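You operate a simulated robot arm through the tools that you are given. There is no shell and no other tool. Be economical: measure what you need, move in short steps, check, and stop when the job is done.

You are at the controls of a simulated robot arm. One attempt, no reset.

## Task
Turn the can in the tester plus to plus and test it again.
Fine: it tests at a safe 12 V; switch off whenever the clamp moves, and at the end; the can ends clamped; leave the dial.

It is judged by the outcome, as a careful person would: the job done as asked, and still so three seconds after it is handed in. It fails if anything else is knocked over, pushed out of place, dropped, spilled or broken.

## Robot
A 6-joint arm with a two-finger parallel gripper, fixed in place. Base frame: the origin is at the foot of the arm, x ahead of it, y to its left, z up; the work surface is at about z = 0.004. Lengths are in m, angles in rad, forces in N, time in s.
With the tool pointing down near the work surface it reaches from about 0.14 to 0.58 m from the base axis. Its first joint turns from -1.152 to 1.152 rad. Payload 2.1 kg.
Tool frame: the origin (TCP) lies between the finger pads and is the grasp point; the fingertips stand 0.03 m ahead of it; z points along the fingers, y is the line along which they close. Largest opening 0.094 m; finger width 0.028, thickness 0.01; the body of the gripper, 0.05 by 0.096 m, starts 0.055 m behind the TCP.
Orientation is told as [roll, pitch, yaw] about the base's x, y, z axes, in that order, counted from this pose: with the fingers straight down and closing along the base's y, the tool's x points along the base's -x, its y along +y and its z along -z.

## Interface
- The arm moves only by the tool servo_tool. Its argument "motion" is a list of rows, each a list of 7 numbers: the gripper command, from -1 (fully open) to 1 (shut), values between in proportion, then the shift along the tool's x, y, z in mm, then the turn, a rotation vector about the tool's x, y, z in rad. In form: [[gripper, tx, ty, tz, wx, wy, wz], ...]. A call has 1 to 10 rows; each row shifts and turns the commanded pose from where the row before left it, along the tool's axes as they then stand. A row lasts 0.2 s, in which the tool goes at most 0.05 m and 0.15 rad; a call with a longer step from one row to the next is refused whole, and so is a gripper value outside its range. A pose out of reach is approached as far as the arm can. The call stops where the force on the tool passes 40 N (or 10 N more than at its start, if that is more) or the arm is blocked; 0.2 s more then pass. Each finger travels about 0.072 m/s and halts on what it meets, pressing with about 39 N; the grip force reading is that of the motor and also rises with nothing between the fingers. The clock runs only during rows and for 0.2 s after the last one: add rows that do not move to give the fingers time. It gives the time, the measured TCP pose, the force on the tool (base axes), the opening and the grip force at its end, in the units of the frame above (readings bear some noise), and new pictures: "views" is both (left out), scene, wrist or none.
- Cameras (640 x 400 px; columns grow to the right, rows downward): "scene" is fixed at [0.0557, -0.3674, 0.4958]; the picture's right is [0.80, -0.61, 0.00], its down [-0.27, -0.36, -0.89] and it looks along [0.54, 0.71, -0.45] (base axes); focal length 214 px, centre (320, 200). "wrist" rides on the gripper at [0.076, 0.014, -0.102] in the tool frame; the picture's right is [-0.18, 0.98, 0.00], its down [-0.75, -0.14, -0.64] and it looks along [-0.63, -0.12, 0.77] (tool axes); focal length 243 px, centre (320, 200). There is no depth. A picture from a camera that has moved, and an enlarged one, comes with that camera's place and axes in the base frame and with its lens.
- close_up(camera, box): a new picture of the part [left, top, right, bottom] of that camera's present view, enlarged. No time passes.
- sign_off(): hands the job in; it is judged then, once.

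Work in short steps. Places have to be worked out from the pictures, the camera data and where the tool is seen: move nearer, look again, correct. Check each grasp and each placing, and mend what went wrong. You have 120 turns and 200 pictures in all, those below and enlarged ones among them. Open the gripper and draw the arm clear of the work before you hand the job in, unless the task says otherwise; then end with one line.

The tools are called after ">>>" by a JSON object that holds its "method" and its "body". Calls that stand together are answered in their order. servo_tool: Moves the arm, as the interface text tells. Its arguments: {"type":"object","properties":{"motion":{"type":"array"},"views":{"type":"string","enum":["both","scene","wrist","none"]}},"required":["motion"]} The other tools are called the same way: close_up (camera, box) takes an enlarged picture of a part of a camera's view; sign_off () hands the job in.

At the start:

```text
t: 0.0
tcp_pos: [0.2944, -0.137, 0.4039]
tcp_rot: [0.0, 0.001, 0.0]
contact_force: [0.4, 0.1, 0.1]
gripper_width: 0.0943
gripper_force: 0.0
```

scene: 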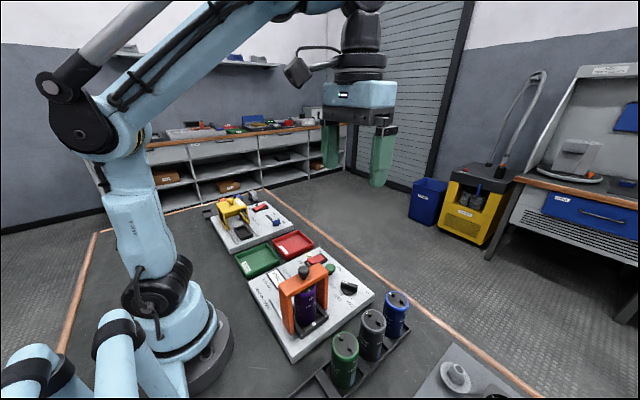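
wrist: 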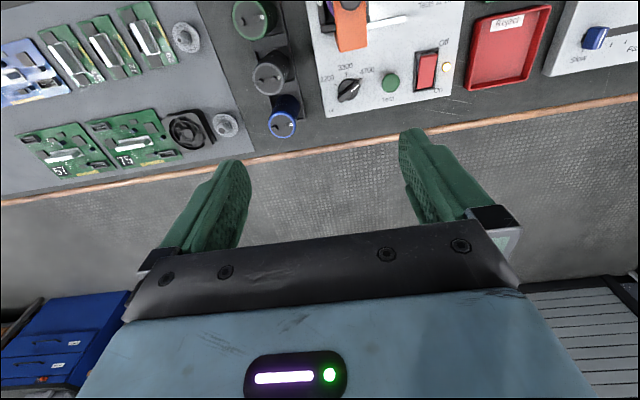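

I'll start by enlarging the tester in both cameras to understand it.

>>> {"method": "close_up", "body": {"camera": "scene", "box": [240, 230, 420, 370]}}

>>> {"method": "close_up", "body": {"camera": "wrist", "box": [220, 0, 560, 150]}}

```text
2.86 times, centred on (330, 300) of scene
camera zoom: at [0.0557, -0.3674, 0.4958], right [0.8, -0.61, 0.0], down [-0.27, -0.36, -0.89], along [0.54, 0.71, -0.45], focal length 613 px, centre (291, -86)
```

zoom: 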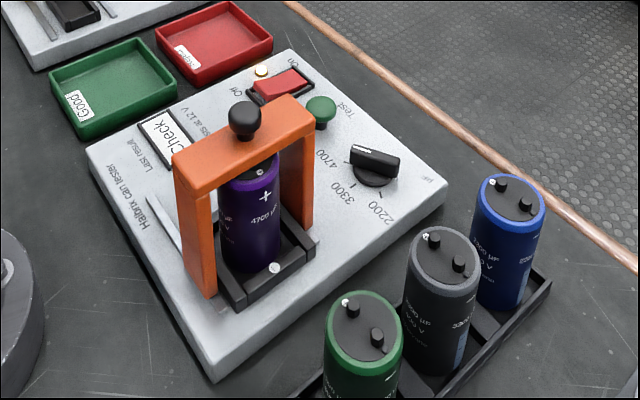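

```text
1.88 times, centred on (390, 75) of wrist
camera zoom: at [0.2189, -0.1215, 0.5054], right [0.18, 0.98, 0.0], down [0.75, -0.14, 0.64], along [0.63, -0.12, -0.77], focal length 457 px, centre (188, 435)
```

zoom: 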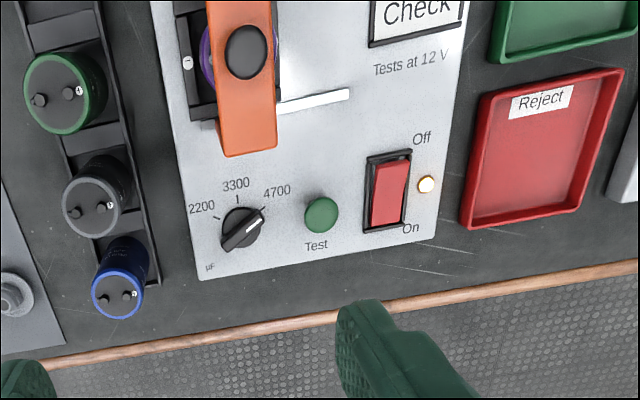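

Lamp is lit (switch is On), the last result is "Check", the dial is at 4700. The knob sits near (0.2245, -0.092, 0.18). I'll pull back to view the tester in the wrist camera.

>>> {"method": "servo_tool", "body": {"motion": [[-1, 30, 15, 0, 0, 0, 0], [-1, 30, 15, 0, 0, 0, 0], [-1, 30, 15, 0, 0, 0, 0], [-1, 0, 0, 0, 0, 0, 0]]}}

>>> {"method": "close_up", "body": {"camera": "wrist", "box": [160, 0, 560, 250]}}

```text
t: 1.0
tcp_pos: [0.2068, -0.0916, 0.4033]
tcp_rot: [0.001, -0.002, -0.002]
contact_force: [-0.6, 1.2, 0.1]
gripper_width: 0.0939
gripper_force: 0.0
camera wrist: at [0.1302, -0.0768, 0.5045], right [0.18, 0.98, 0.0], down [0.75, -0.14, 0.64], along [0.63, -0.12, -0.77], focal length 243 px, centre (320, 200)
```

scene: 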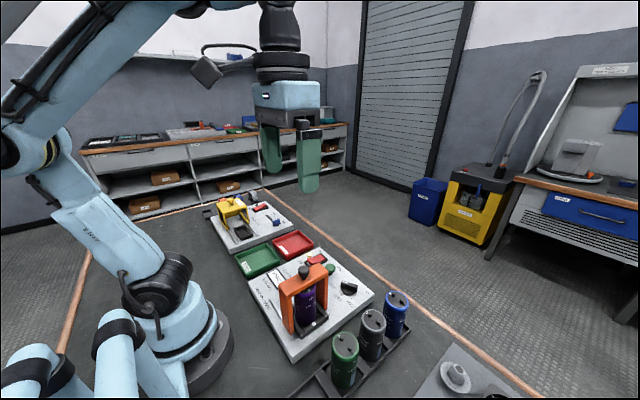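
wrist: 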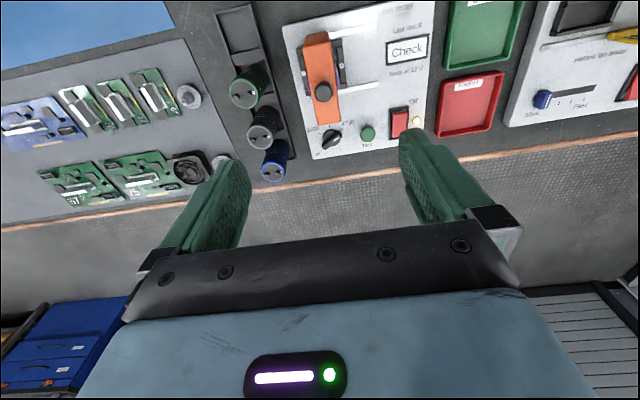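

```text
1.60 times, centred on (360, 125) of wrist
camera zoom: at [0.1302, -0.0768, 0.5045], right [0.18, 0.98, 0.0], down [0.75, -0.14, 0.64], along [0.63, -0.12, -0.77], focal length 388 px, centre (256, 320)
```

zoom: 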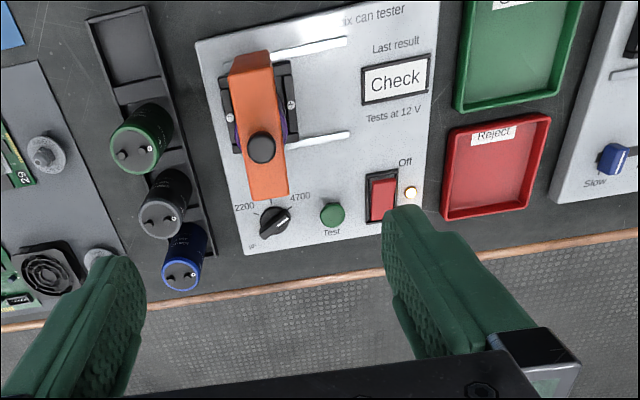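

The orange gantry slides along two white slots toward +y. I'll come lower to read marks on the cradle and can.

>>> {"method": "servo_tool", "body": {"motion": [[-1, 0, 0, 40, 0, 0, 0], [-1, 0, 0, 40, 0, 0, 0], [-1, 10, 0, 40, 0, 0, 0], [-1, 0, 0, 0, 0, 0, 0]], "views": "wrist"}}

>>> {"method": "close_up", "body": {"camera": "wrist", "box": [200, 0, 440, 150]}}

>>> {"method": "close_up", "body": {"camera": "scene", "box": [270, 250, 350, 340]}}

```text
t: 2.0
tcp_pos: [0.1953, -0.0908, 0.2845]
tcp_rot: [0.0, 0.0, 0.0]
contact_force: [-0.5, -0.4, -0.3]
gripper_width: 0.0941
gripper_force: 0.0
camera wrist: at [0.1203, -0.0757, 0.3854], right [0.18, 0.98, 0.0], down [0.75, -0.14, 0.64], along [0.63, -0.12, -0.77], focal length 243 px, centre (320, 200)
```

wrist: 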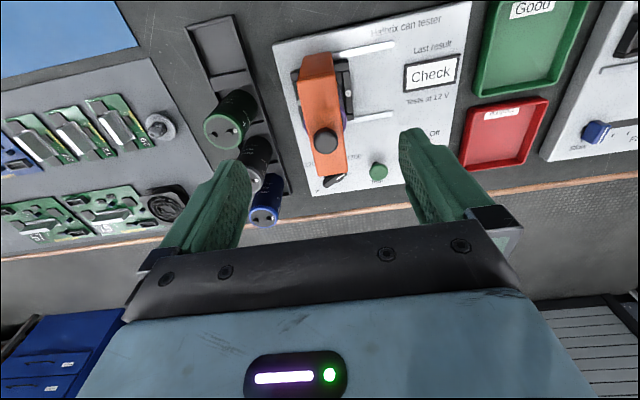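

```text
2.67 times, centred on (320, 75) of wrist
camera zoom: at [0.1203, -0.0757, 0.3854], right [0.18, 0.98, 0.0], down [0.75, -0.14, 0.64], along [0.63, -0.12, -0.77], focal length 647 px, centre (320, 533)
```

zoom: 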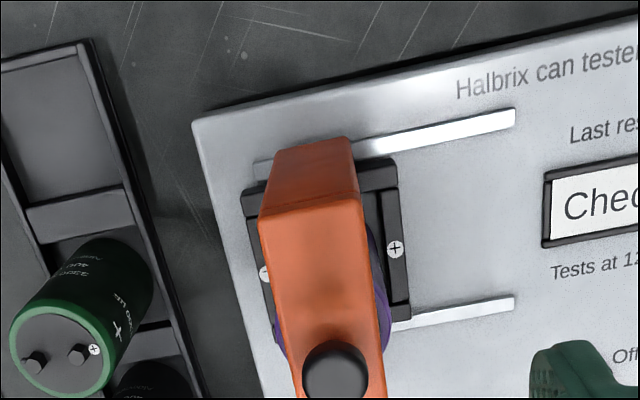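

```text
4.44 times, centred on (310, 295) of scene
camera zoom: at [0.0557, -0.3674, 0.4958], right [0.8, -0.61, 0.0], down [-0.27, -0.36, -0.89], along [0.54, 0.71, -0.45], focal length 953 px, centre (364, -222)
```

zoom: 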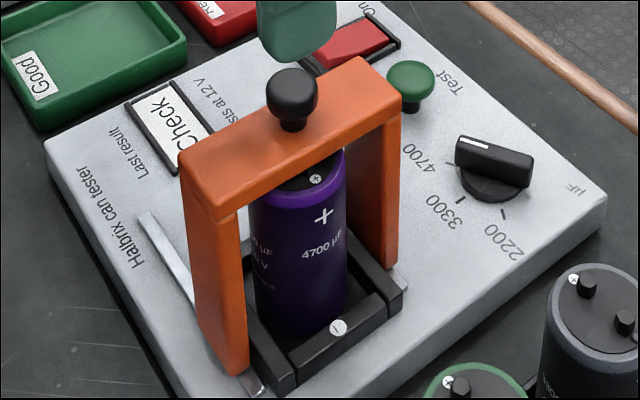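

Cradle marks: "+" on the +y wall, "−" on the −y wall, and the can's "+" faces −y: it must turn by π. First the switch: rocker around (0.350, 0.043), Off end toward −x. I go above it with closed fingers.

>>> {"method": "servo_tool", "body": {"motion": [[1, -20, 20, 0, 0, 0, 0], [1, -40, 28, 0, 0, 0, 0], [1, -40, 40, 0, 0, 0, 0], [1, -35, 44, 0, 0, 0, 0], [1, 0, 2, 40, 0, 0, 0], [1, 0, 0, 45, 0, 0, 0], [1, 0, 0, 45, 0, 0, 0], [1, 0, 0, 0, 0, 0, 0]], "views": "wrist"}}

>>> {"method": "close_up", "body": {"camera": "wrist", "box": [200, 50, 440, 200]}}

>>> {"method": "close_up", "body": {"camera": "scene", "box": [260, 210, 380, 300]}}

```text
refused: row 3 steps farther than a row can; nothing moved
```

```text
2.67 times, centred on (320, 125) of wrist
camera zoom: at [0.1203, -0.0757, 0.3854], right [0.18, 0.98, 0.0], down [0.75, -0.14, 0.64], along [0.63, -0.12, -0.77], focal length 647 px, centre (320, 400)
```

zoom: 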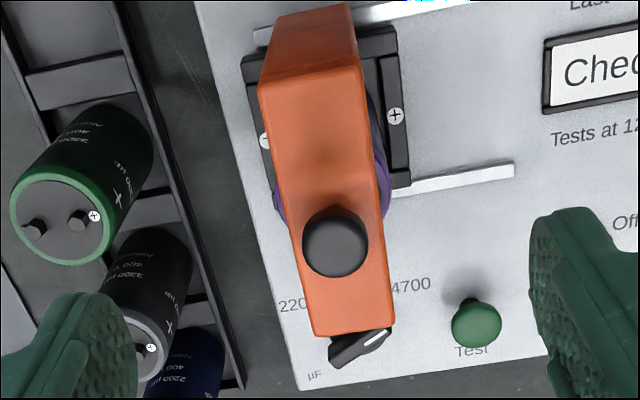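

```text
4.44 times, centred on (320, 255) of scene
camera zoom: at [0.0557, -0.3674, 0.4958], right [0.8, -0.61, 0.0], down [-0.27, -0.36, -0.89], along [0.54, 0.71, -0.45], focal length 953 px, centre (320, -44)
```

zoom: 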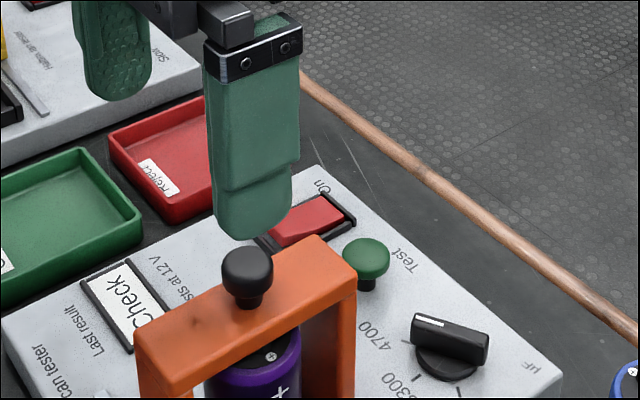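

The step was too long; same motion in smaller rows.

>>> {"method": "servo_tool", "body": {"motion": [[1, -20, 20, 0, 0, 0, 0], [1, -30, 28, 0, 0, 0, 0], [1, -30, 30, 0, 0, 0, 0], [1, -30, 28, 0, 0, 0, 0], [1, -25, 28, 0, 0, 0, 0], [1, 0, 0, 45, 0, 0, 0], [1, 0, 0, 45, 0, 0, 0], [1, 0, 0, 40, 0, 0, 0], [1, 0, 0, 0, 0, 0, 0]], "views": "wrist"}}

>>> {"method": "close_up", "body": {"camera": "wrist", "box": [200, 50, 440, 200]}}

>>> {"method": "close_up", "body": {"camera": "scene", "box": [260, 210, 380, 300]}}

```text
t: 4.0
tcp_pos: [0.3298, 0.0422, 0.1552]
tcp_rot: [0.0, 0.0, 0.0]
contact_force: [0.6, -0.8, -0.3]
gripper_width: 0.0
gripper_force: 33.2
camera wrist: at [0.2531, 0.0566, 0.2559], right [0.18, 0.98, 0.0], down [0.75, -0.14, 0.64], along [0.63, -0.12, -0.77], focal length 243 px, centre (320, 200)
```

wrist: 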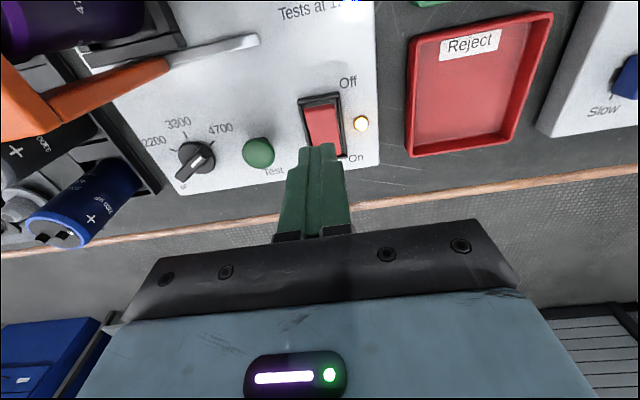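

```text
2.67 times, centred on (320, 125) of wrist
camera zoom: at [0.2531, 0.0566, 0.2559], right [0.18, 0.98, 0.0], down [0.75, -0.14, 0.64], along [0.63, -0.12, -0.77], focal length 647 px, centre (320, 400)
```

zoom: 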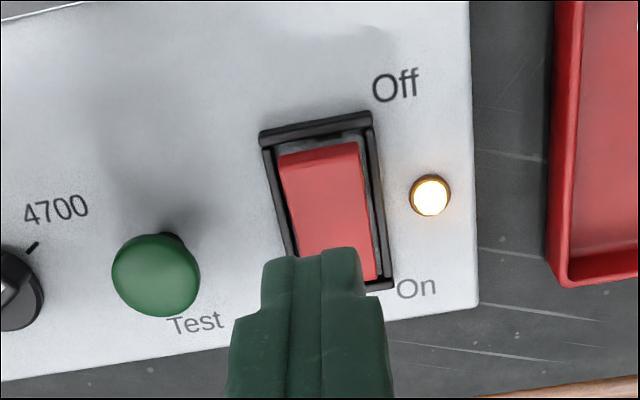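

```text
4.44 times, centred on (320, 255) of scene
camera zoom: at [0.0557, -0.3674, 0.4958], right [0.8, -0.61, 0.0], down [-0.27, -0.36, -0.89], along [0.54, 0.71, -0.45], focal length 953 px, centre (320, -44)
```

zoom: 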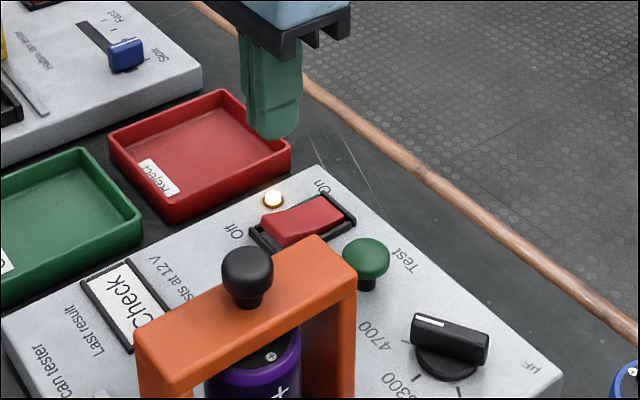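

Rocker spans x≈0.326–0.376, y≈0.043, Off end raised. I shift to x=0.334 and come down close to it.

>>> {"method": "servo_tool", "body": {"motion": [[1, -4, 0, 30, 0, 0, 0], [1, 0, 0, 30, 0, 0, 0], [1, 0, 0, 10, 0, 0, 0], [1, 0, 0, 0, 0, 0, 0]]}}

>>> {"method": "close_up", "body": {"camera": "scene", "box": [260, 210, 380, 300]}}

```text
t: 5.0
tcp_pos: [0.3334, 0.0418, 0.0832]
tcp_rot: [0.0, 0.001, -0.001]
contact_force: [1.0, -0.7, 0.4]
gripper_width: 0.0
gripper_force: 32.7
camera wrist: at [0.2575, 0.0563, 0.1847], right [0.18, 0.98, 0.0], down [0.75, -0.14, 0.64], along [0.63, -0.12, -0.77], focal length 243 px, centre (320, 200)
```

scene: 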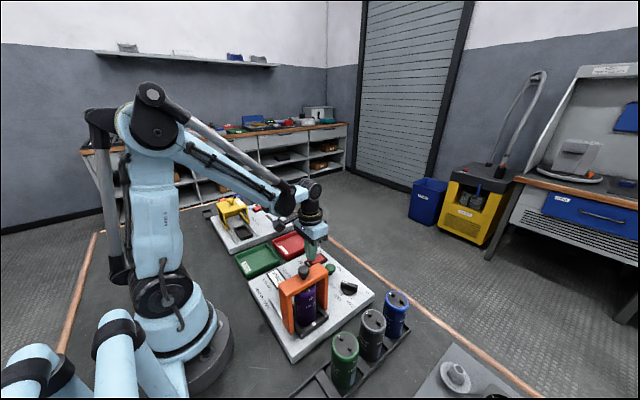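
wrist: 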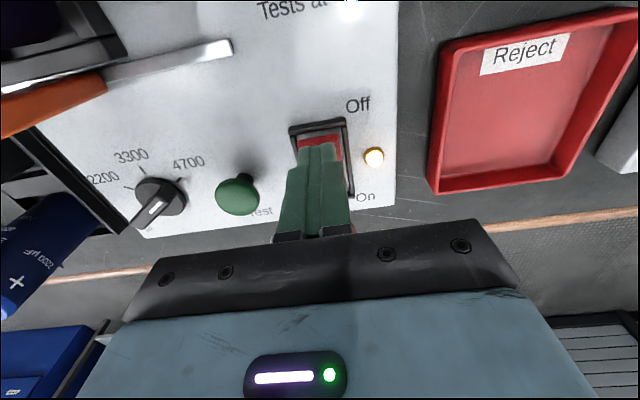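

```text
4.44 times, centred on (320, 255) of scene
camera zoom: at [0.0557, -0.3674, 0.4958], right [0.8, -0.61, 0.0], down [-0.27, -0.36, -0.89], along [0.54, 0.71, -0.45], focal length 953 px, centre (320, -44)
```

zoom: 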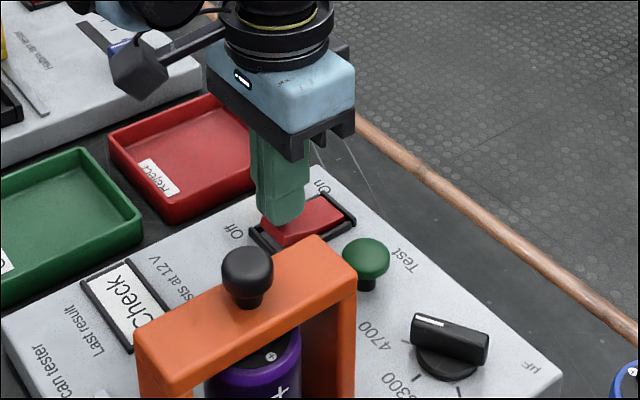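

Tip is at z≈0.053, just above the Off end. Pressing down gently in 3 mm steps.

>>> {"method": "servo_tool", "body": {"motion": [[1, 0, 0, 4, 0, 0, 0], [1, 0, 0, 3, 0, 0, 0], [1, 0, 0, 3, 0, 0, 0], [1, 0, 0, 3, 0, 0, 0]], "views": "wrist"}}

```text
t: 6.0
tcp_pos: [0.3344, 0.0431, 0.0721]
tcp_rot: [0.0, 0.003, -0.001]
contact_force: [-13.3, -0.2, 30.3]
gripper_width: 0.0
gripper_force: 33.0
camera wrist: at [0.2585, 0.0573, 0.1733], right [0.18, 0.98, 0.0], down [0.76, -0.14, 0.64], along [0.63, -0.12, -0.77], focal length 243 px, centre (320, 200)
```

wrist: 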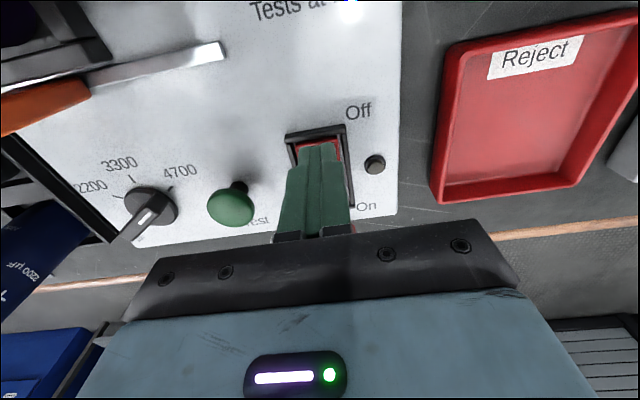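

The lamp went out: switched off. I rise, move above the knob and open.

>>> {"method": "servo_tool", "body": {"motion": [[1, 0, 0, -40, 0, 0, 0], [1, 0, 0, -50, 0, 0, 0], [1, 0, 0, -50, 0, 0, 0], [1, 0, 0, -40, 0, 0, 0], [0, 27, -33, 0, 0, 0, 0], [-0.3, 27, -33, 0, 0, 0, 0], [-0.3, 27, -33, 0, 0, 0, 0], [-0.3, 27, -33, 0, 0, 0, 0], [-0.3, 0, 0, 30, 0, 0, 0], [-0.3, 0, 0, 0, 0, 0, 0]]}}

>>> {"method": "close_up", "body": {"camera": "wrist", "box": [200, 50, 440, 200]}}

>>> {"method": "close_up", "body": {"camera": "scene", "box": [260, 210, 380, 300]}}

```text
t: 8.2
tcp_pos: [0.2246, -0.0898, 0.222]
tcp_rot: [0.0, -0.001, -0.001]
contact_force: [-0.8, -0.3, 0.1]
gripper_width: 0.0609
gripper_force: 0.0
camera wrist: at [0.1487, -0.0757, 0.3233], right [0.18, 0.98, 0.0], down [0.75, -0.14, 0.64], along [0.63, -0.12, -0.77], focal length 243 px, centre (320, 200)
```

scene: 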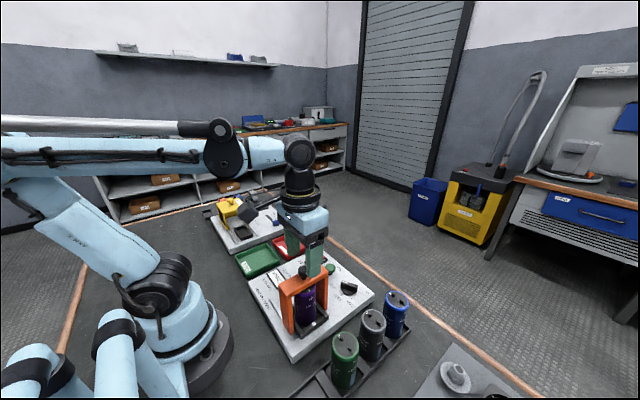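
wrist: 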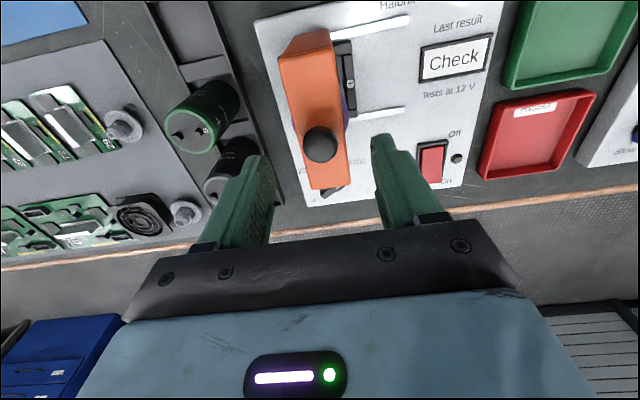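

```text
2.67 times, centred on (320, 125) of wrist
camera zoom: at [0.1487, -0.0757, 0.3233], right [0.18, 0.98, 0.0], down [0.75, -0.14, 0.64], along [0.63, -0.12, -0.77], focal length 647 px, centre (320, 400)
```

zoom: 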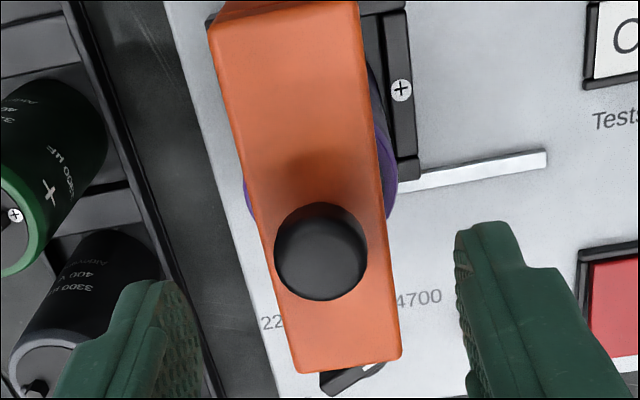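

```text
4.44 times, centred on (320, 255) of scene
camera zoom: at [0.0557, -0.3674, 0.4958], right [0.8, -0.61, 0.0], down [-0.27, -0.36, -0.89], along [0.54, 0.71, -0.45], focal length 953 px, centre (320, -44)
```

zoom: 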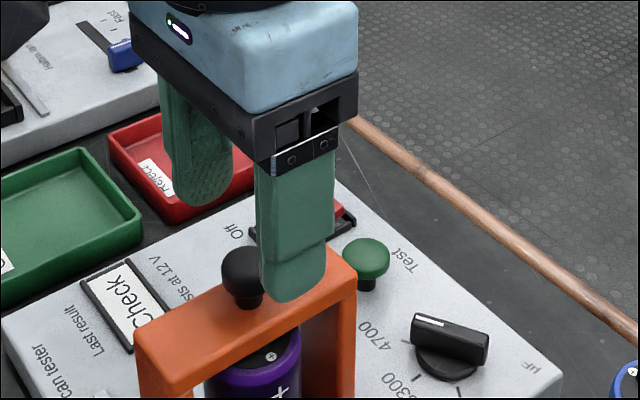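

Knob is at (0.225, −0.090), aligned. Descend 38 mm and close on the knob.

>>> {"method": "servo_tool", "body": {"motion": [[-0.3, 0, 0, 20, 0, 0, 0], [-0.3, 0, 0, 18, 0, 0, 0], [-0.3, 0, 0, 0, 0, 0, 0], [1, 0, 0, 0, 0, 0, 0], [1, 0, 0, 0, 0, 0, 0], [1, 0, 0, 0, 0, 0, 0]]}}

>>> {"method": "close_up", "body": {"camera": "scene", "box": [260, 210, 380, 300]}}

```text
t: 9.6
tcp_pos: [0.2251, -0.0873, 0.1865]
tcp_rot: [0.003, 0.0, 0.001]
contact_force: [3.6, 1.4, -8.2]
gripper_width: 0.0358
gripper_force: 44.9
camera wrist: at [0.1498, -0.0732, 0.2868], right [0.18, 0.98, 0.0], down [0.75, -0.14, 0.64], along [0.63, -0.12, -0.77], focal length 243 px, centre (320, 200)
```

scene: 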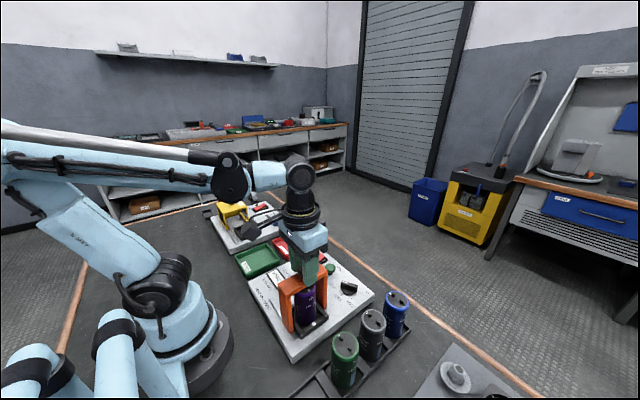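
wrist: 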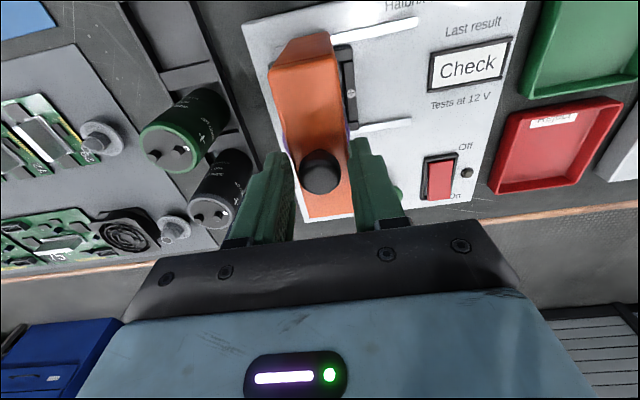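

```text
4.44 times, centred on (320, 255) of scene
camera zoom: at [0.0557, -0.3674, 0.4957], right [0.8, -0.61, 0.0], down [-0.27, -0.36, -0.89], along [0.54, 0.71, -0.45], focal length 953 px, centre (320, -44)
```

zoom: 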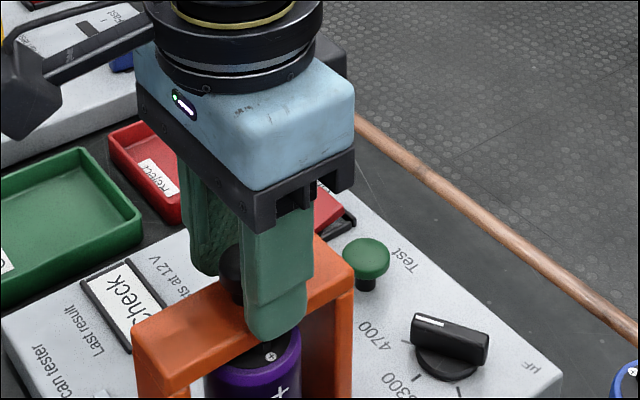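

Opening is 0.036 with some vertical load; I check whether the pads are on the knob or the bar.

>>> {"method": "close_up", "body": {"camera": "wrist", "box": [240, 100, 400, 220]}}

```text
3.33 times, centred on (320, 160) of wrist
camera zoom: at [0.1498, -0.0732, 0.2868], right [0.18, 0.98, 0.0], down [0.75, -0.14, 0.64], along [0.63, -0.12, -0.77], focal length 809 px, centre (320, 333)
```

zoom: 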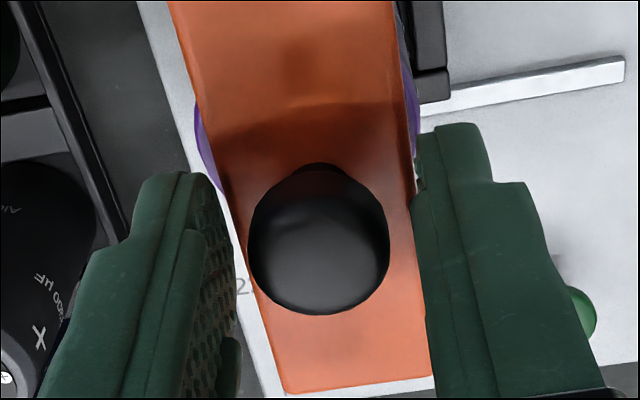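

The pads hold the bar itself, which is a firm grip for sliding. I slide +y gently and check.

>>> {"method": "servo_tool", "body": {"motion": [[1, 0, 8, 0, 0, 0, 0], [1, 0, 10, 0, 0, 0, 0], [1, 0, 10, 0, 0, 0, 0], [1, 0, 0, 0, 0, 0, 0]]}}

```text
t: 10.2
tcp_pos: [0.2271, -0.0713, 0.1858]
tcp_rot: [-0.001, 0.005, 0.001]
contact_force: [-2.4, 0.8, 1.9]
gripper_width: 0.0356
gripper_force: 44.5
stopped in row 3: the force on the tool passed its limit (the readings are from after the stop); the commanded pose is now the measured one
camera wrist: at [0.1503, -0.0566, 0.287], right [0.18, 0.98, 0.0], down [0.76, -0.14, 0.64], along [0.63, -0.12, -0.77], focal length 243 px, centre (320, 200)
```

scene: 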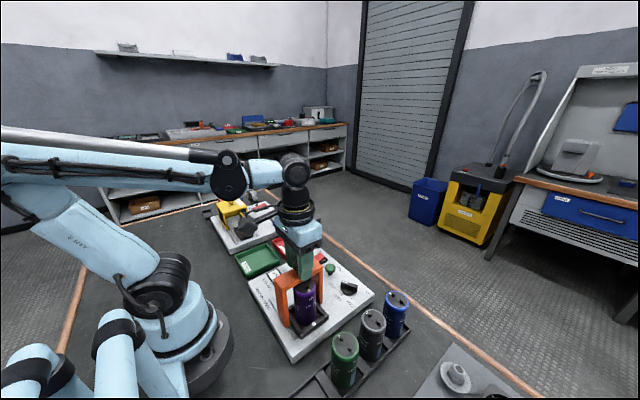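
wrist: 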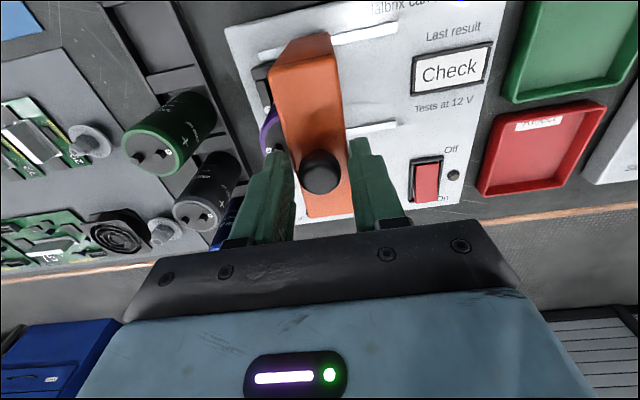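

The gantry slid 18 mm, then a force limit tripped; the load is now low. I continue slower.

>>> {"method": "servo_tool", "body": {"motion": [[1, 0, 4, 0, 0, 0, 0], [1, 0, 4, 0, 0, 0, 0], [1, 0, 4, 0, 0, 0, 0], [1, 0, 4, 0, 0, 0, 0], [1, 0, 4, 0, 0, 0, 0]]}}

>>> {"method": "close_up", "body": {"camera": "scene", "box": [240, 230, 420, 370]}}

```text
t: 11.2
tcp_pos: [0.2269, -0.0562, 0.1849]
tcp_rot: [0.0, 0.003, -0.001]
contact_force: [-1.6, 1.8, 4.8]
gripper_width: 0.0357
gripper_force: 44.2
stopped in row 4: the force on the tool passed its limit (the readings are from after the stop); the commanded pose is now the measured one
camera wrist: at [0.1503, -0.0413, 0.2869], right [0.18, 0.98, 0.0], down [0.76, -0.14, 0.64], along [0.63, -0.12, -0.77], focal length 243 px, centre (320, 200)
```

scene: 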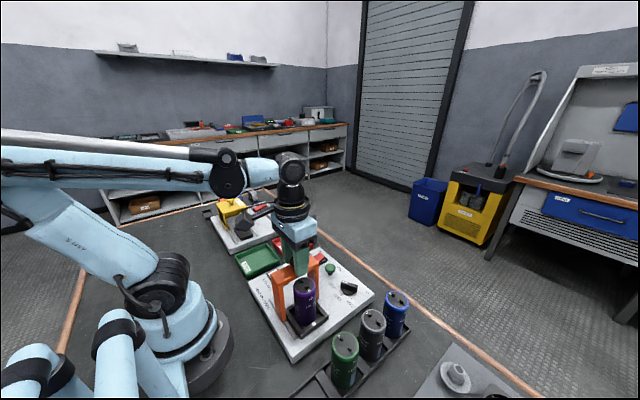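
wrist: 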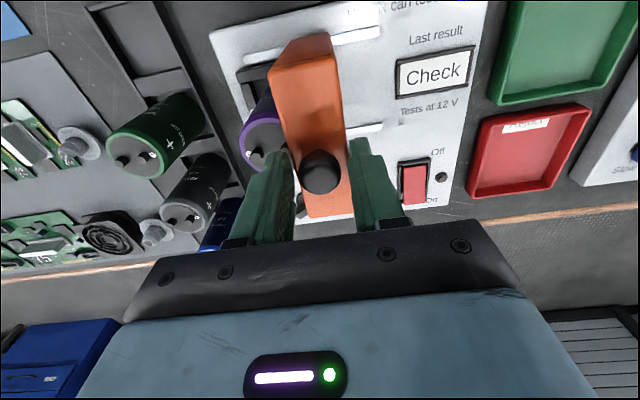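

```text
2.86 times, centred on (330, 300) of scene
camera zoom: at [0.0557, -0.3674, 0.4958], right [0.8, -0.61, 0.0], down [-0.27, -0.36, -0.89], along [0.54, 0.71, -0.45], focal length 613 px, centre (291, -86)
```

zoom: 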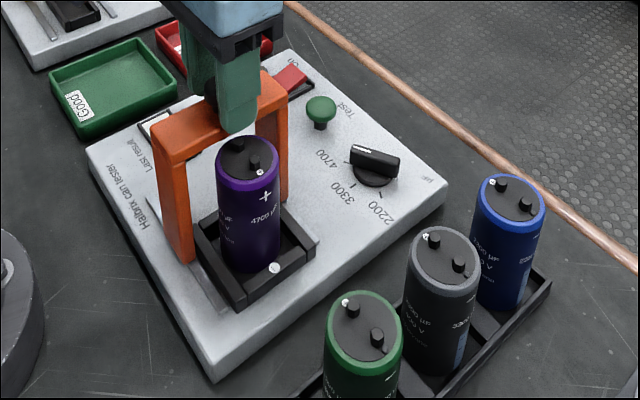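

It slides well and the board hasn't moved. I continue.

>>> {"method": "servo_tool", "body": {"motion": [[1, 0, 4, 0, 0, 0, 0], [1, 0, 4, 0, 0, 0, 0], [1, 0, 4, 0, 0, 0, 0], [1, 0, 4, 0, 0, 0, 0]], "views": "none"}}

```text
t: 12.2
tcp_pos: [0.225, -0.0403, 0.1862]
tcp_rot: [-0.002, 0.001, 0.001]
contact_force: [9.0, -1.5, -19.4]
gripper_width: 0.0357
gripper_force: 45.4
```

Now at y=-0.040; continuing.

>>> {"method": "servo_tool", "body": {"motion": [[1, 0, 4, 0, 0, 0, 0], [1, 0, 4, 0, 0, 0, 0], [1, 0, 4, 0, 0, 0, 0], [1, 0, 4, 0, 0, 0, 0]]}}

```text
t: 13.1
tcp_pos: [0.2265, -0.0273, 0.1863]
tcp_rot: [-0.003, 0.003, 0.0]
contact_force: [4.0, 2.1, -3.2]
gripper_width: 0.0356
gripper_force: 44.5
stopped in row 4: the force on the tool passed its limit (the readings are from after the stop); the commanded pose is now the measured one
camera wrist: at [0.1504, -0.0134, 0.287], right [0.18, 0.98, 0.0], down [0.76, -0.14, 0.64], along [0.63, -0.12, -0.77], focal length 243 px, centre (320, 200)
```

scene: 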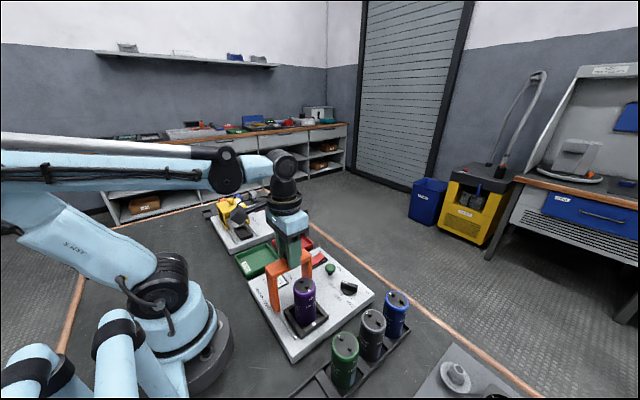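
wrist: 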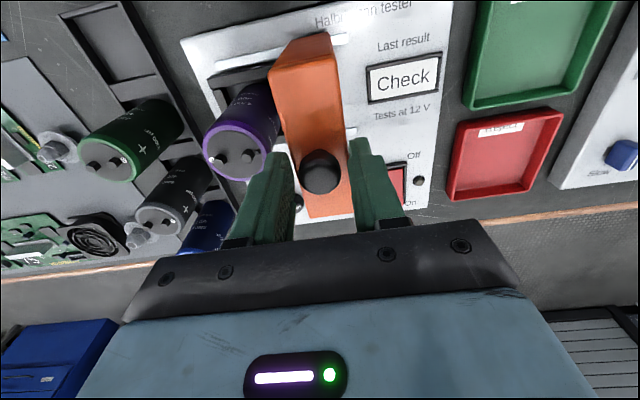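

One more short slide until the end of travel.

>>> {"method": "servo_tool", "body": {"motion": [[1, 0, 3, 0, 0, 0, 0], [1, 0, 3, 0, 0, 0, 0], [1, 0, 3, 0, 0, 0, 0], [1, 0, 3, 0, 0, 0, 0]]}}

>>> {"method": "close_up", "body": {"camera": "scene", "box": [240, 230, 420, 370]}}

```text
t: 13.9
tcp_pos: [0.2266, -0.0236, 0.1861]
tcp_rot: [-0.02, 0.005, -0.001]
contact_force: [1.0, -5.3, 0.0]
gripper_width: 0.0356
gripper_force: 44.7
stopped in row 4: the force on the tool passed its limit (the readings are from after the stop); the commanded pose is now the measured one
camera wrist: at [0.1504, -0.0068, 0.2865], right [0.18, 0.98, -0.02], down [0.76, -0.13, 0.64], along [0.63, -0.13, -0.77], focal length 243 px, centre (320, 200)
```

scene: 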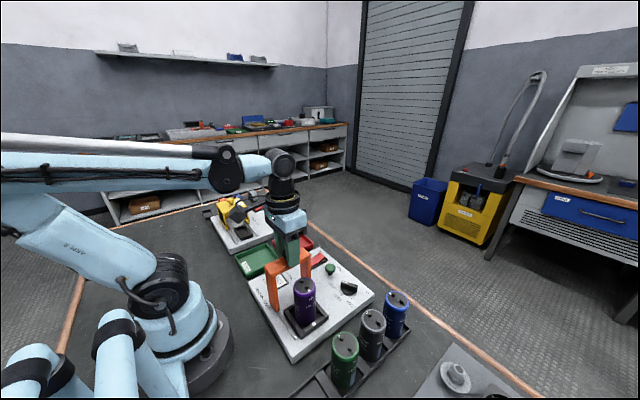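
wrist: 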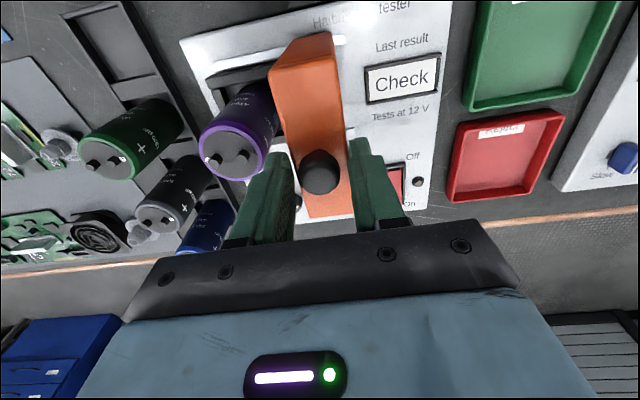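

```text
2.86 times, centred on (330, 300) of scene
camera zoom: at [0.0557, -0.3674, 0.4957], right [0.8, -0.61, 0.0], down [-0.27, -0.36, -0.89], along [0.54, 0.71, -0.45], focal length 613 px, centre (291, -86)
```

zoom: 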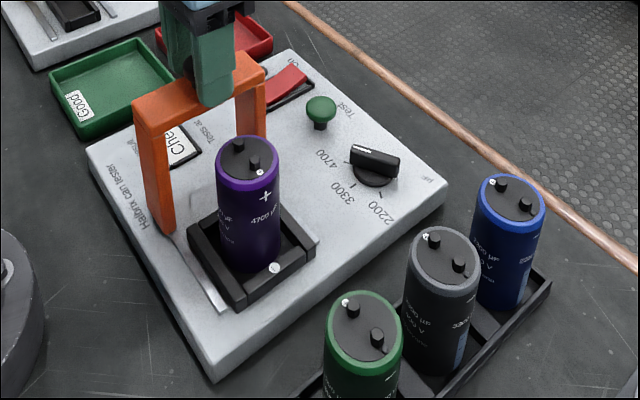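

End of travel is reached (gantry at y≈−0.025), can fully exposed at about (0.226, −0.089), rim z≈0.13. I release, rise, level the tool and move above the can while turning by +π/2.

>>> {"method": "servo_tool", "body": {"motion": [[-0.3, 0, 0, 0, 0, 0, 0], [-0.3, 0, 0, 0, 0, 0, 0], [-0.3, 0, 0, -30, 0, 0, 0], [-0.3, 0, 0, -40, -0.02, 0, 0], [-0.3, 0, -20, -10, 0, 0, 0], [-0.3, 0, -25, 0, 0, 0, 0], [-0.3, 0, -20, 0, 0, 0, 0], [-0.3, 0, 0, 0, 0, 0, 0]]}}

>>> {"method": "close_up", "body": {"camera": "wrist", "box": [200, 50, 440, 200]}}

```text
t: 15.7
tcp_pos: [0.2268, -0.0879, 0.2644]
tcp_rot: [0.001, 0.005, 0.0]
contact_force: [0.0, 0.4, 0.4]
gripper_width: 0.0612
gripper_force: 0.0
camera wrist: at [0.1505, -0.0738, 0.3665], right [0.18, 0.98, 0.0], down [0.76, -0.14, 0.64], along [0.63, -0.12, -0.77], focal length 243 px, centre (320, 200)
```

scene: 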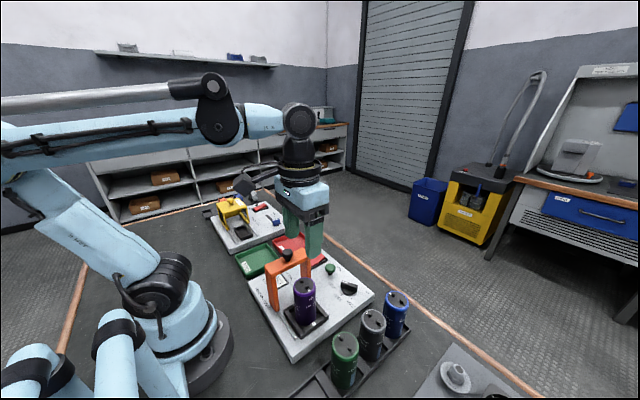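
wrist: 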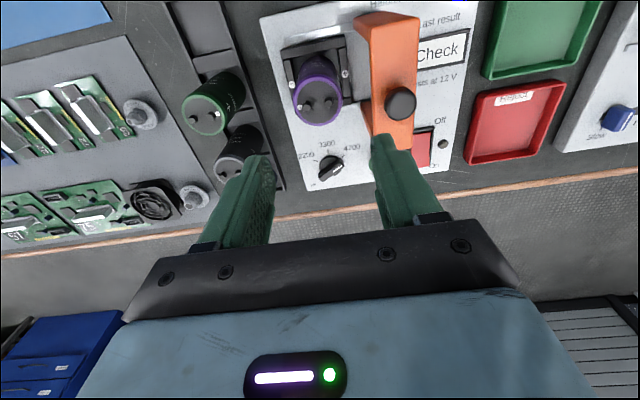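

```text
2.67 times, centred on (320, 125) of wrist
camera zoom: at [0.1505, -0.0738, 0.3665], right [0.18, 0.98, 0.0], down [0.76, -0.14, 0.64], along [0.63, -0.12, -0.77], focal length 647 px, centre (320, 400)
```

zoom: 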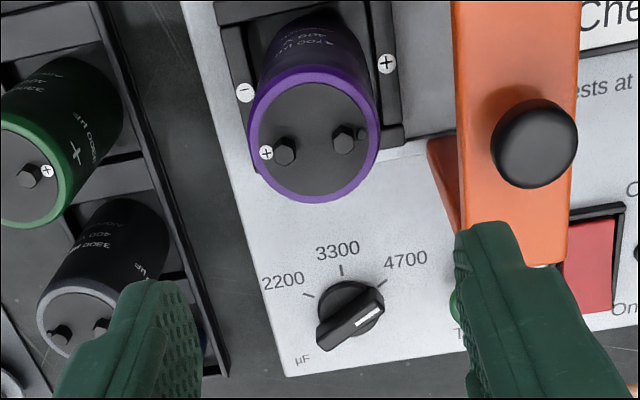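

Can top centre is at (0.2257, −0.0905); its + stud points to −y. I turn the tool by π/2 above it and open fully.

>>> {"method": "servo_tool", "body": {"motion": [[-1, 0, -2, 0, 0, 0, 0.145], [-1, 0, 0, 0, 0, 0, 0.145], [-1, 0, 0, 0, 0, 0, 0.145], [-1, 0, 0, 0, 0, 0, 0.145], [-1, 0, 0, 0, 0, 0, 0.145], [-1, 0, 0, 0, 0, 0, 0.145], [-1, 0, 0, 0, 0, 0, 0.145], [-1, 0, 0, 0, 0, 0, 0.145], [-1, 0, 0, 0, 0, 0, 0.145], [-1, 0, 0, 0, 0, 0, 0.145]], "views": "none"}}

>>> {"method": "servo_tool", "body": {"motion": [[-1, 0, 0, 0, 0, 0, 0.121], [-1, 0, 0, 0, 0, 0, 0]]}}

```text
t: 17.9
tcp_pos: [0.2267, -0.0894, 0.2645]
tcp_rot: [-0.004, 0.002, -1.454]
contact_force: [0.7, 0.0, -0.8]
gripper_width: 0.0941
gripper_force: 0.1
```

```text
t: 18.5
tcp_pos: [0.2262, -0.0898, 0.2649]
tcp_rot: [-0.003, 0.001, -1.575]
contact_force: [-0.5, -0.1, 0.2]
gripper_width: 0.0942
gripper_force: 0.1
camera wrist: at [0.2413, -0.0136, 0.366], right [0.98, -0.19, 0.0], down [-0.14, -0.75, 0.64], along [-0.12, -0.63, -0.77], focal length 243 px, centre (320, 200)
```

scene: 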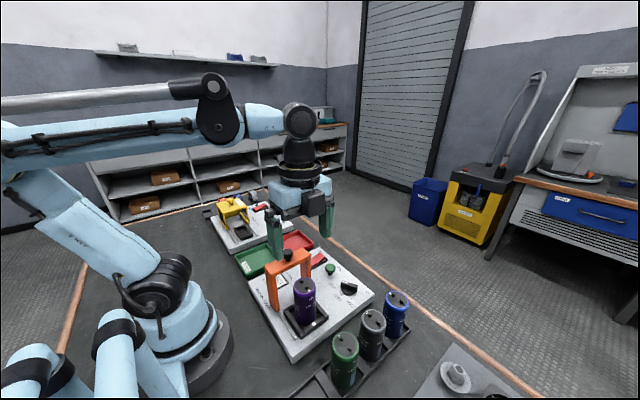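
wrist: 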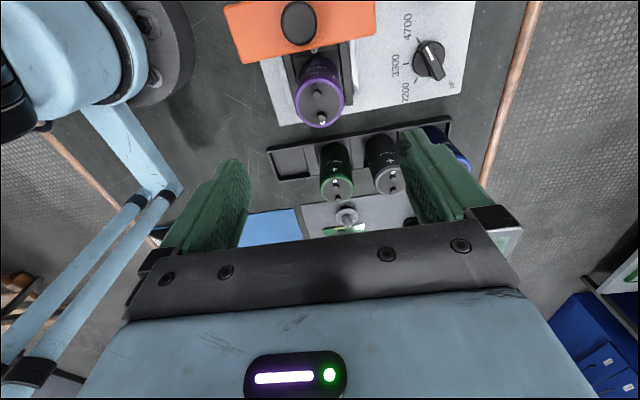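

The camera now hangs on the gantry side, so I'll grasp the can high (TCP z≈0.137) to stay clear of the knob. First part of the descent with a check.

>>> {"method": "servo_tool", "body": {"motion": [[-1, 0, 0, 40, 0, 0, 0], [-1, 0, 0, 40, 0, 0, 0], [-1, 0, 0, 20, 0, 0, 0], [-1, 0, 0, 0, 0, 0, 0]]}}

>>> {"method": "close_up", "body": {"camera": "scene", "box": [240, 210, 380, 330]}}

>>> {"method": "close_up", "body": {"camera": "wrist", "box": [200, 50, 440, 200]}}

```text
t: 19.5
tcp_pos: [0.2259, -0.0902, 0.164]
tcp_rot: [-0.003, 0.002, -1.572]
contact_force: [0.7, 0.1, 0.8]
gripper_width: 0.094
gripper_force: 0.1
camera wrist: at [0.2409, -0.0135, 0.2656], right [0.98, -0.19, 0.0], down [-0.14, -0.75, 0.64], along [-0.12, -0.63, -0.77], focal length 243 px, centre (320, 200)
```

scene: 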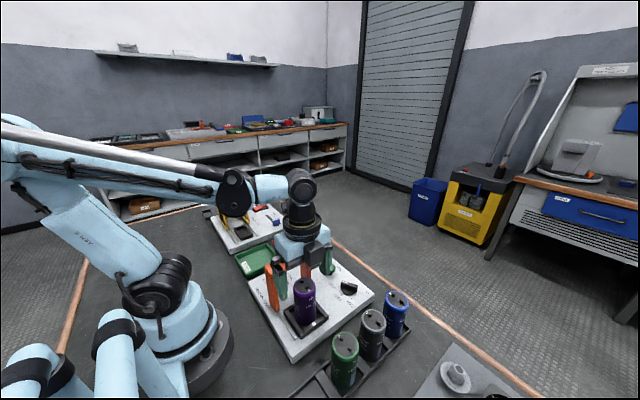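
wrist: 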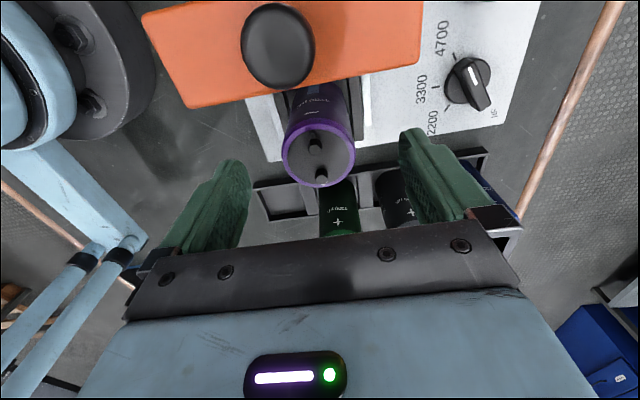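

```text
3.33 times, centred on (310, 270) of scene
camera zoom: at [0.0557, -0.3674, 0.4958], right [0.8, -0.61, 0.0], down [-0.27, -0.36, -0.89], along [0.54, 0.71, -0.45], focal length 715 px, centre (353, -33)
```

zoom: 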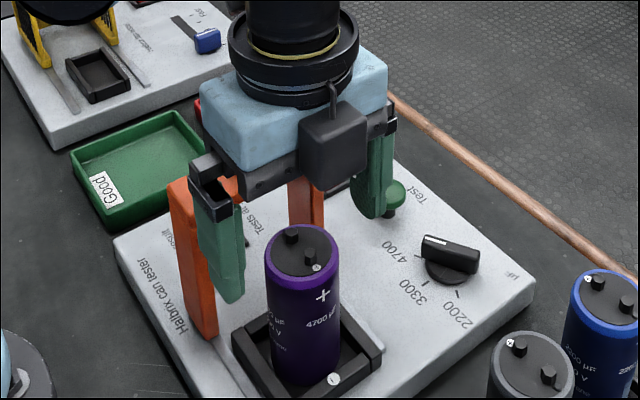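

```text
2.67 times, centred on (320, 125) of wrist
camera zoom: at [0.2409, -0.0135, 0.2656], right [0.98, -0.19, 0.0], down [-0.14, -0.75, 0.64], along [-0.12, -0.63, -0.77], focal length 647 px, centre (320, 400)
```

zoom: 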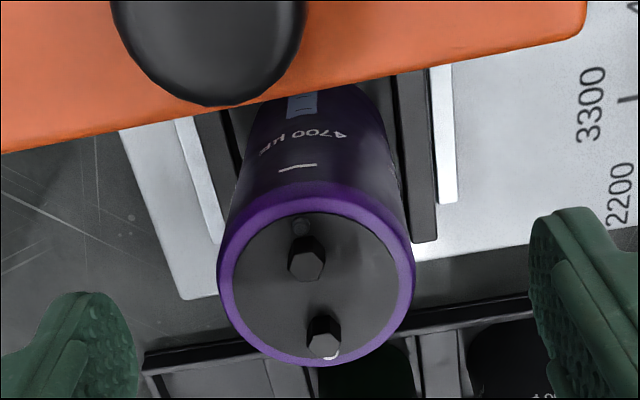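

Can is centred between the fingers (x≈0.226). Descend 27 mm and close.

>>> {"method": "servo_tool", "body": {"motion": [[-1, 0, 0, 15, 0, 0, 0], [-1, 0, 0, 12, 0, 0, 0], [-1, 0, 0, 0, 0, 0, 0], [0.5, 0, 0, 0, 0, 0, 0], [0.5, 0, 0, 0, 0, 0, 0], [0.5, 0, 0, 0, 0, 0, 0]]}}

>>> {"method": "close_up", "body": {"camera": "scene", "box": [240, 210, 380, 330]}}

```text
t: 20.9
tcp_pos: [0.2257, -0.0878, 0.1375]
tcp_rot: [-0.004, 0.001, -1.571]
contact_force: [-1.5, 0.1, 0.5]
gripper_width: 0.0467
gripper_force: 38.7
camera wrist: at [0.2406, -0.0122, 0.2393], right [0.98, -0.19, 0.0], down [-0.14, -0.75, 0.64], along [-0.12, -0.63, -0.77], focal length 243 px, centre (320, 200)
```

scene: 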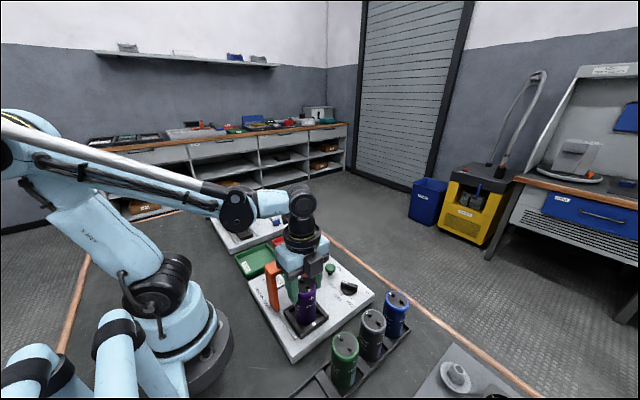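
wrist: 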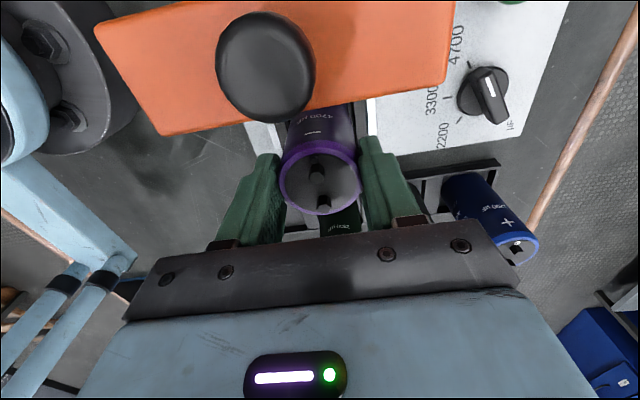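

```text
3.33 times, centred on (310, 270) of scene
camera zoom: at [0.0557, -0.3674, 0.4958], right [0.8, -0.61, 0.0], down [-0.27, -0.36, -0.89], along [0.54, 0.71, -0.45], focal length 715 px, centre (353, -33)
```

zoom: 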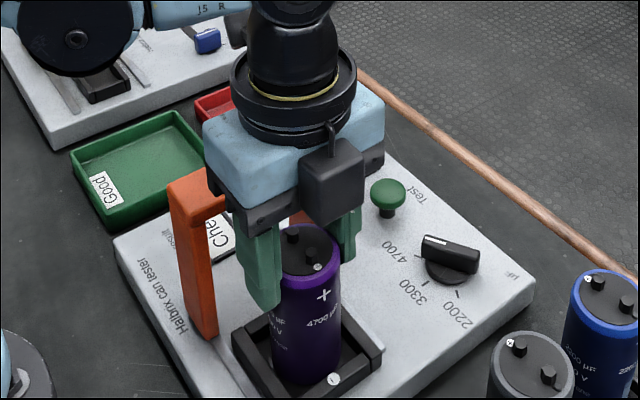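

Firm grasp (0.0467). Lift straight up 100 mm.

>>> {"method": "servo_tool", "body": {"motion": [[0.6, 0, 0, -10, 0, 0, 0], [0.6, 0, 0, -20, 0, 0, 0], [0.6, 0, 0, -25, 0, 0, 0], [0.6, 0, 0, -25, 0, 0, 0], [0.6, 0, 0, -20, 0, 0, 0], [0.6, 0, 0, 0, 0, 0, 0]]}}

>>> {"method": "close_up", "body": {"camera": "scene", "box": [240, 190, 380, 310]}}

```text
t: 22.3
tcp_pos: [0.2275, -0.0875, 0.238]
tcp_rot: [-0.002, 0.001, -1.572]
contact_force: [-0.4, -0.2, -2.5]
gripper_width: 0.0467
gripper_force: 38.9
camera wrist: at [0.2422, -0.0118, 0.3389], right [0.98, -0.19, 0.0], down [-0.14, -0.75, 0.64], along [-0.12, -0.63, -0.77], focal length 243 px, centre (320, 200)
```

scene: 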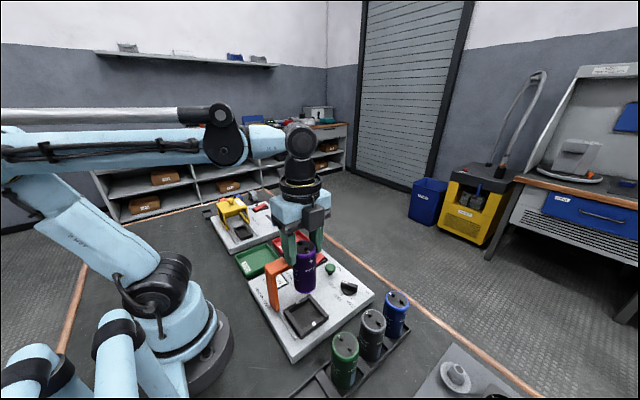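
wrist: 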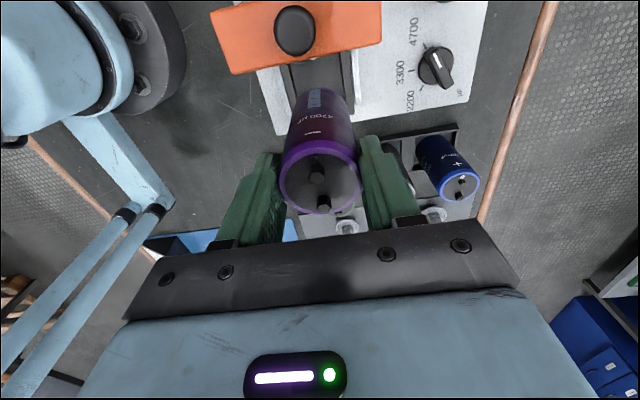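

```text
3.33 times, centred on (310, 250) of scene
camera zoom: at [0.0557, -0.3674, 0.4958], right [0.8, -0.61, 0.0], down [-0.27, -0.36, -0.89], along [0.54, 0.71, -0.45], focal length 715 px, centre (353, 33)
```

zoom: 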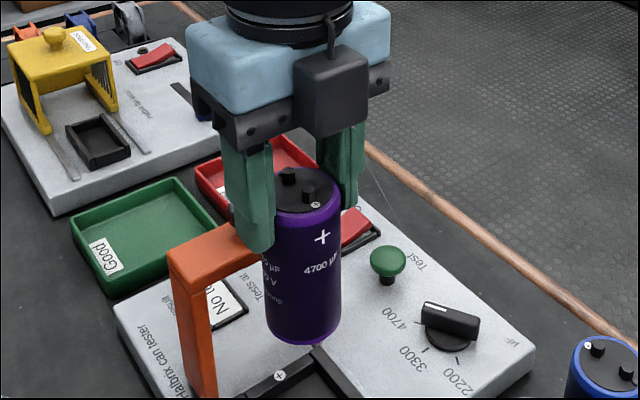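

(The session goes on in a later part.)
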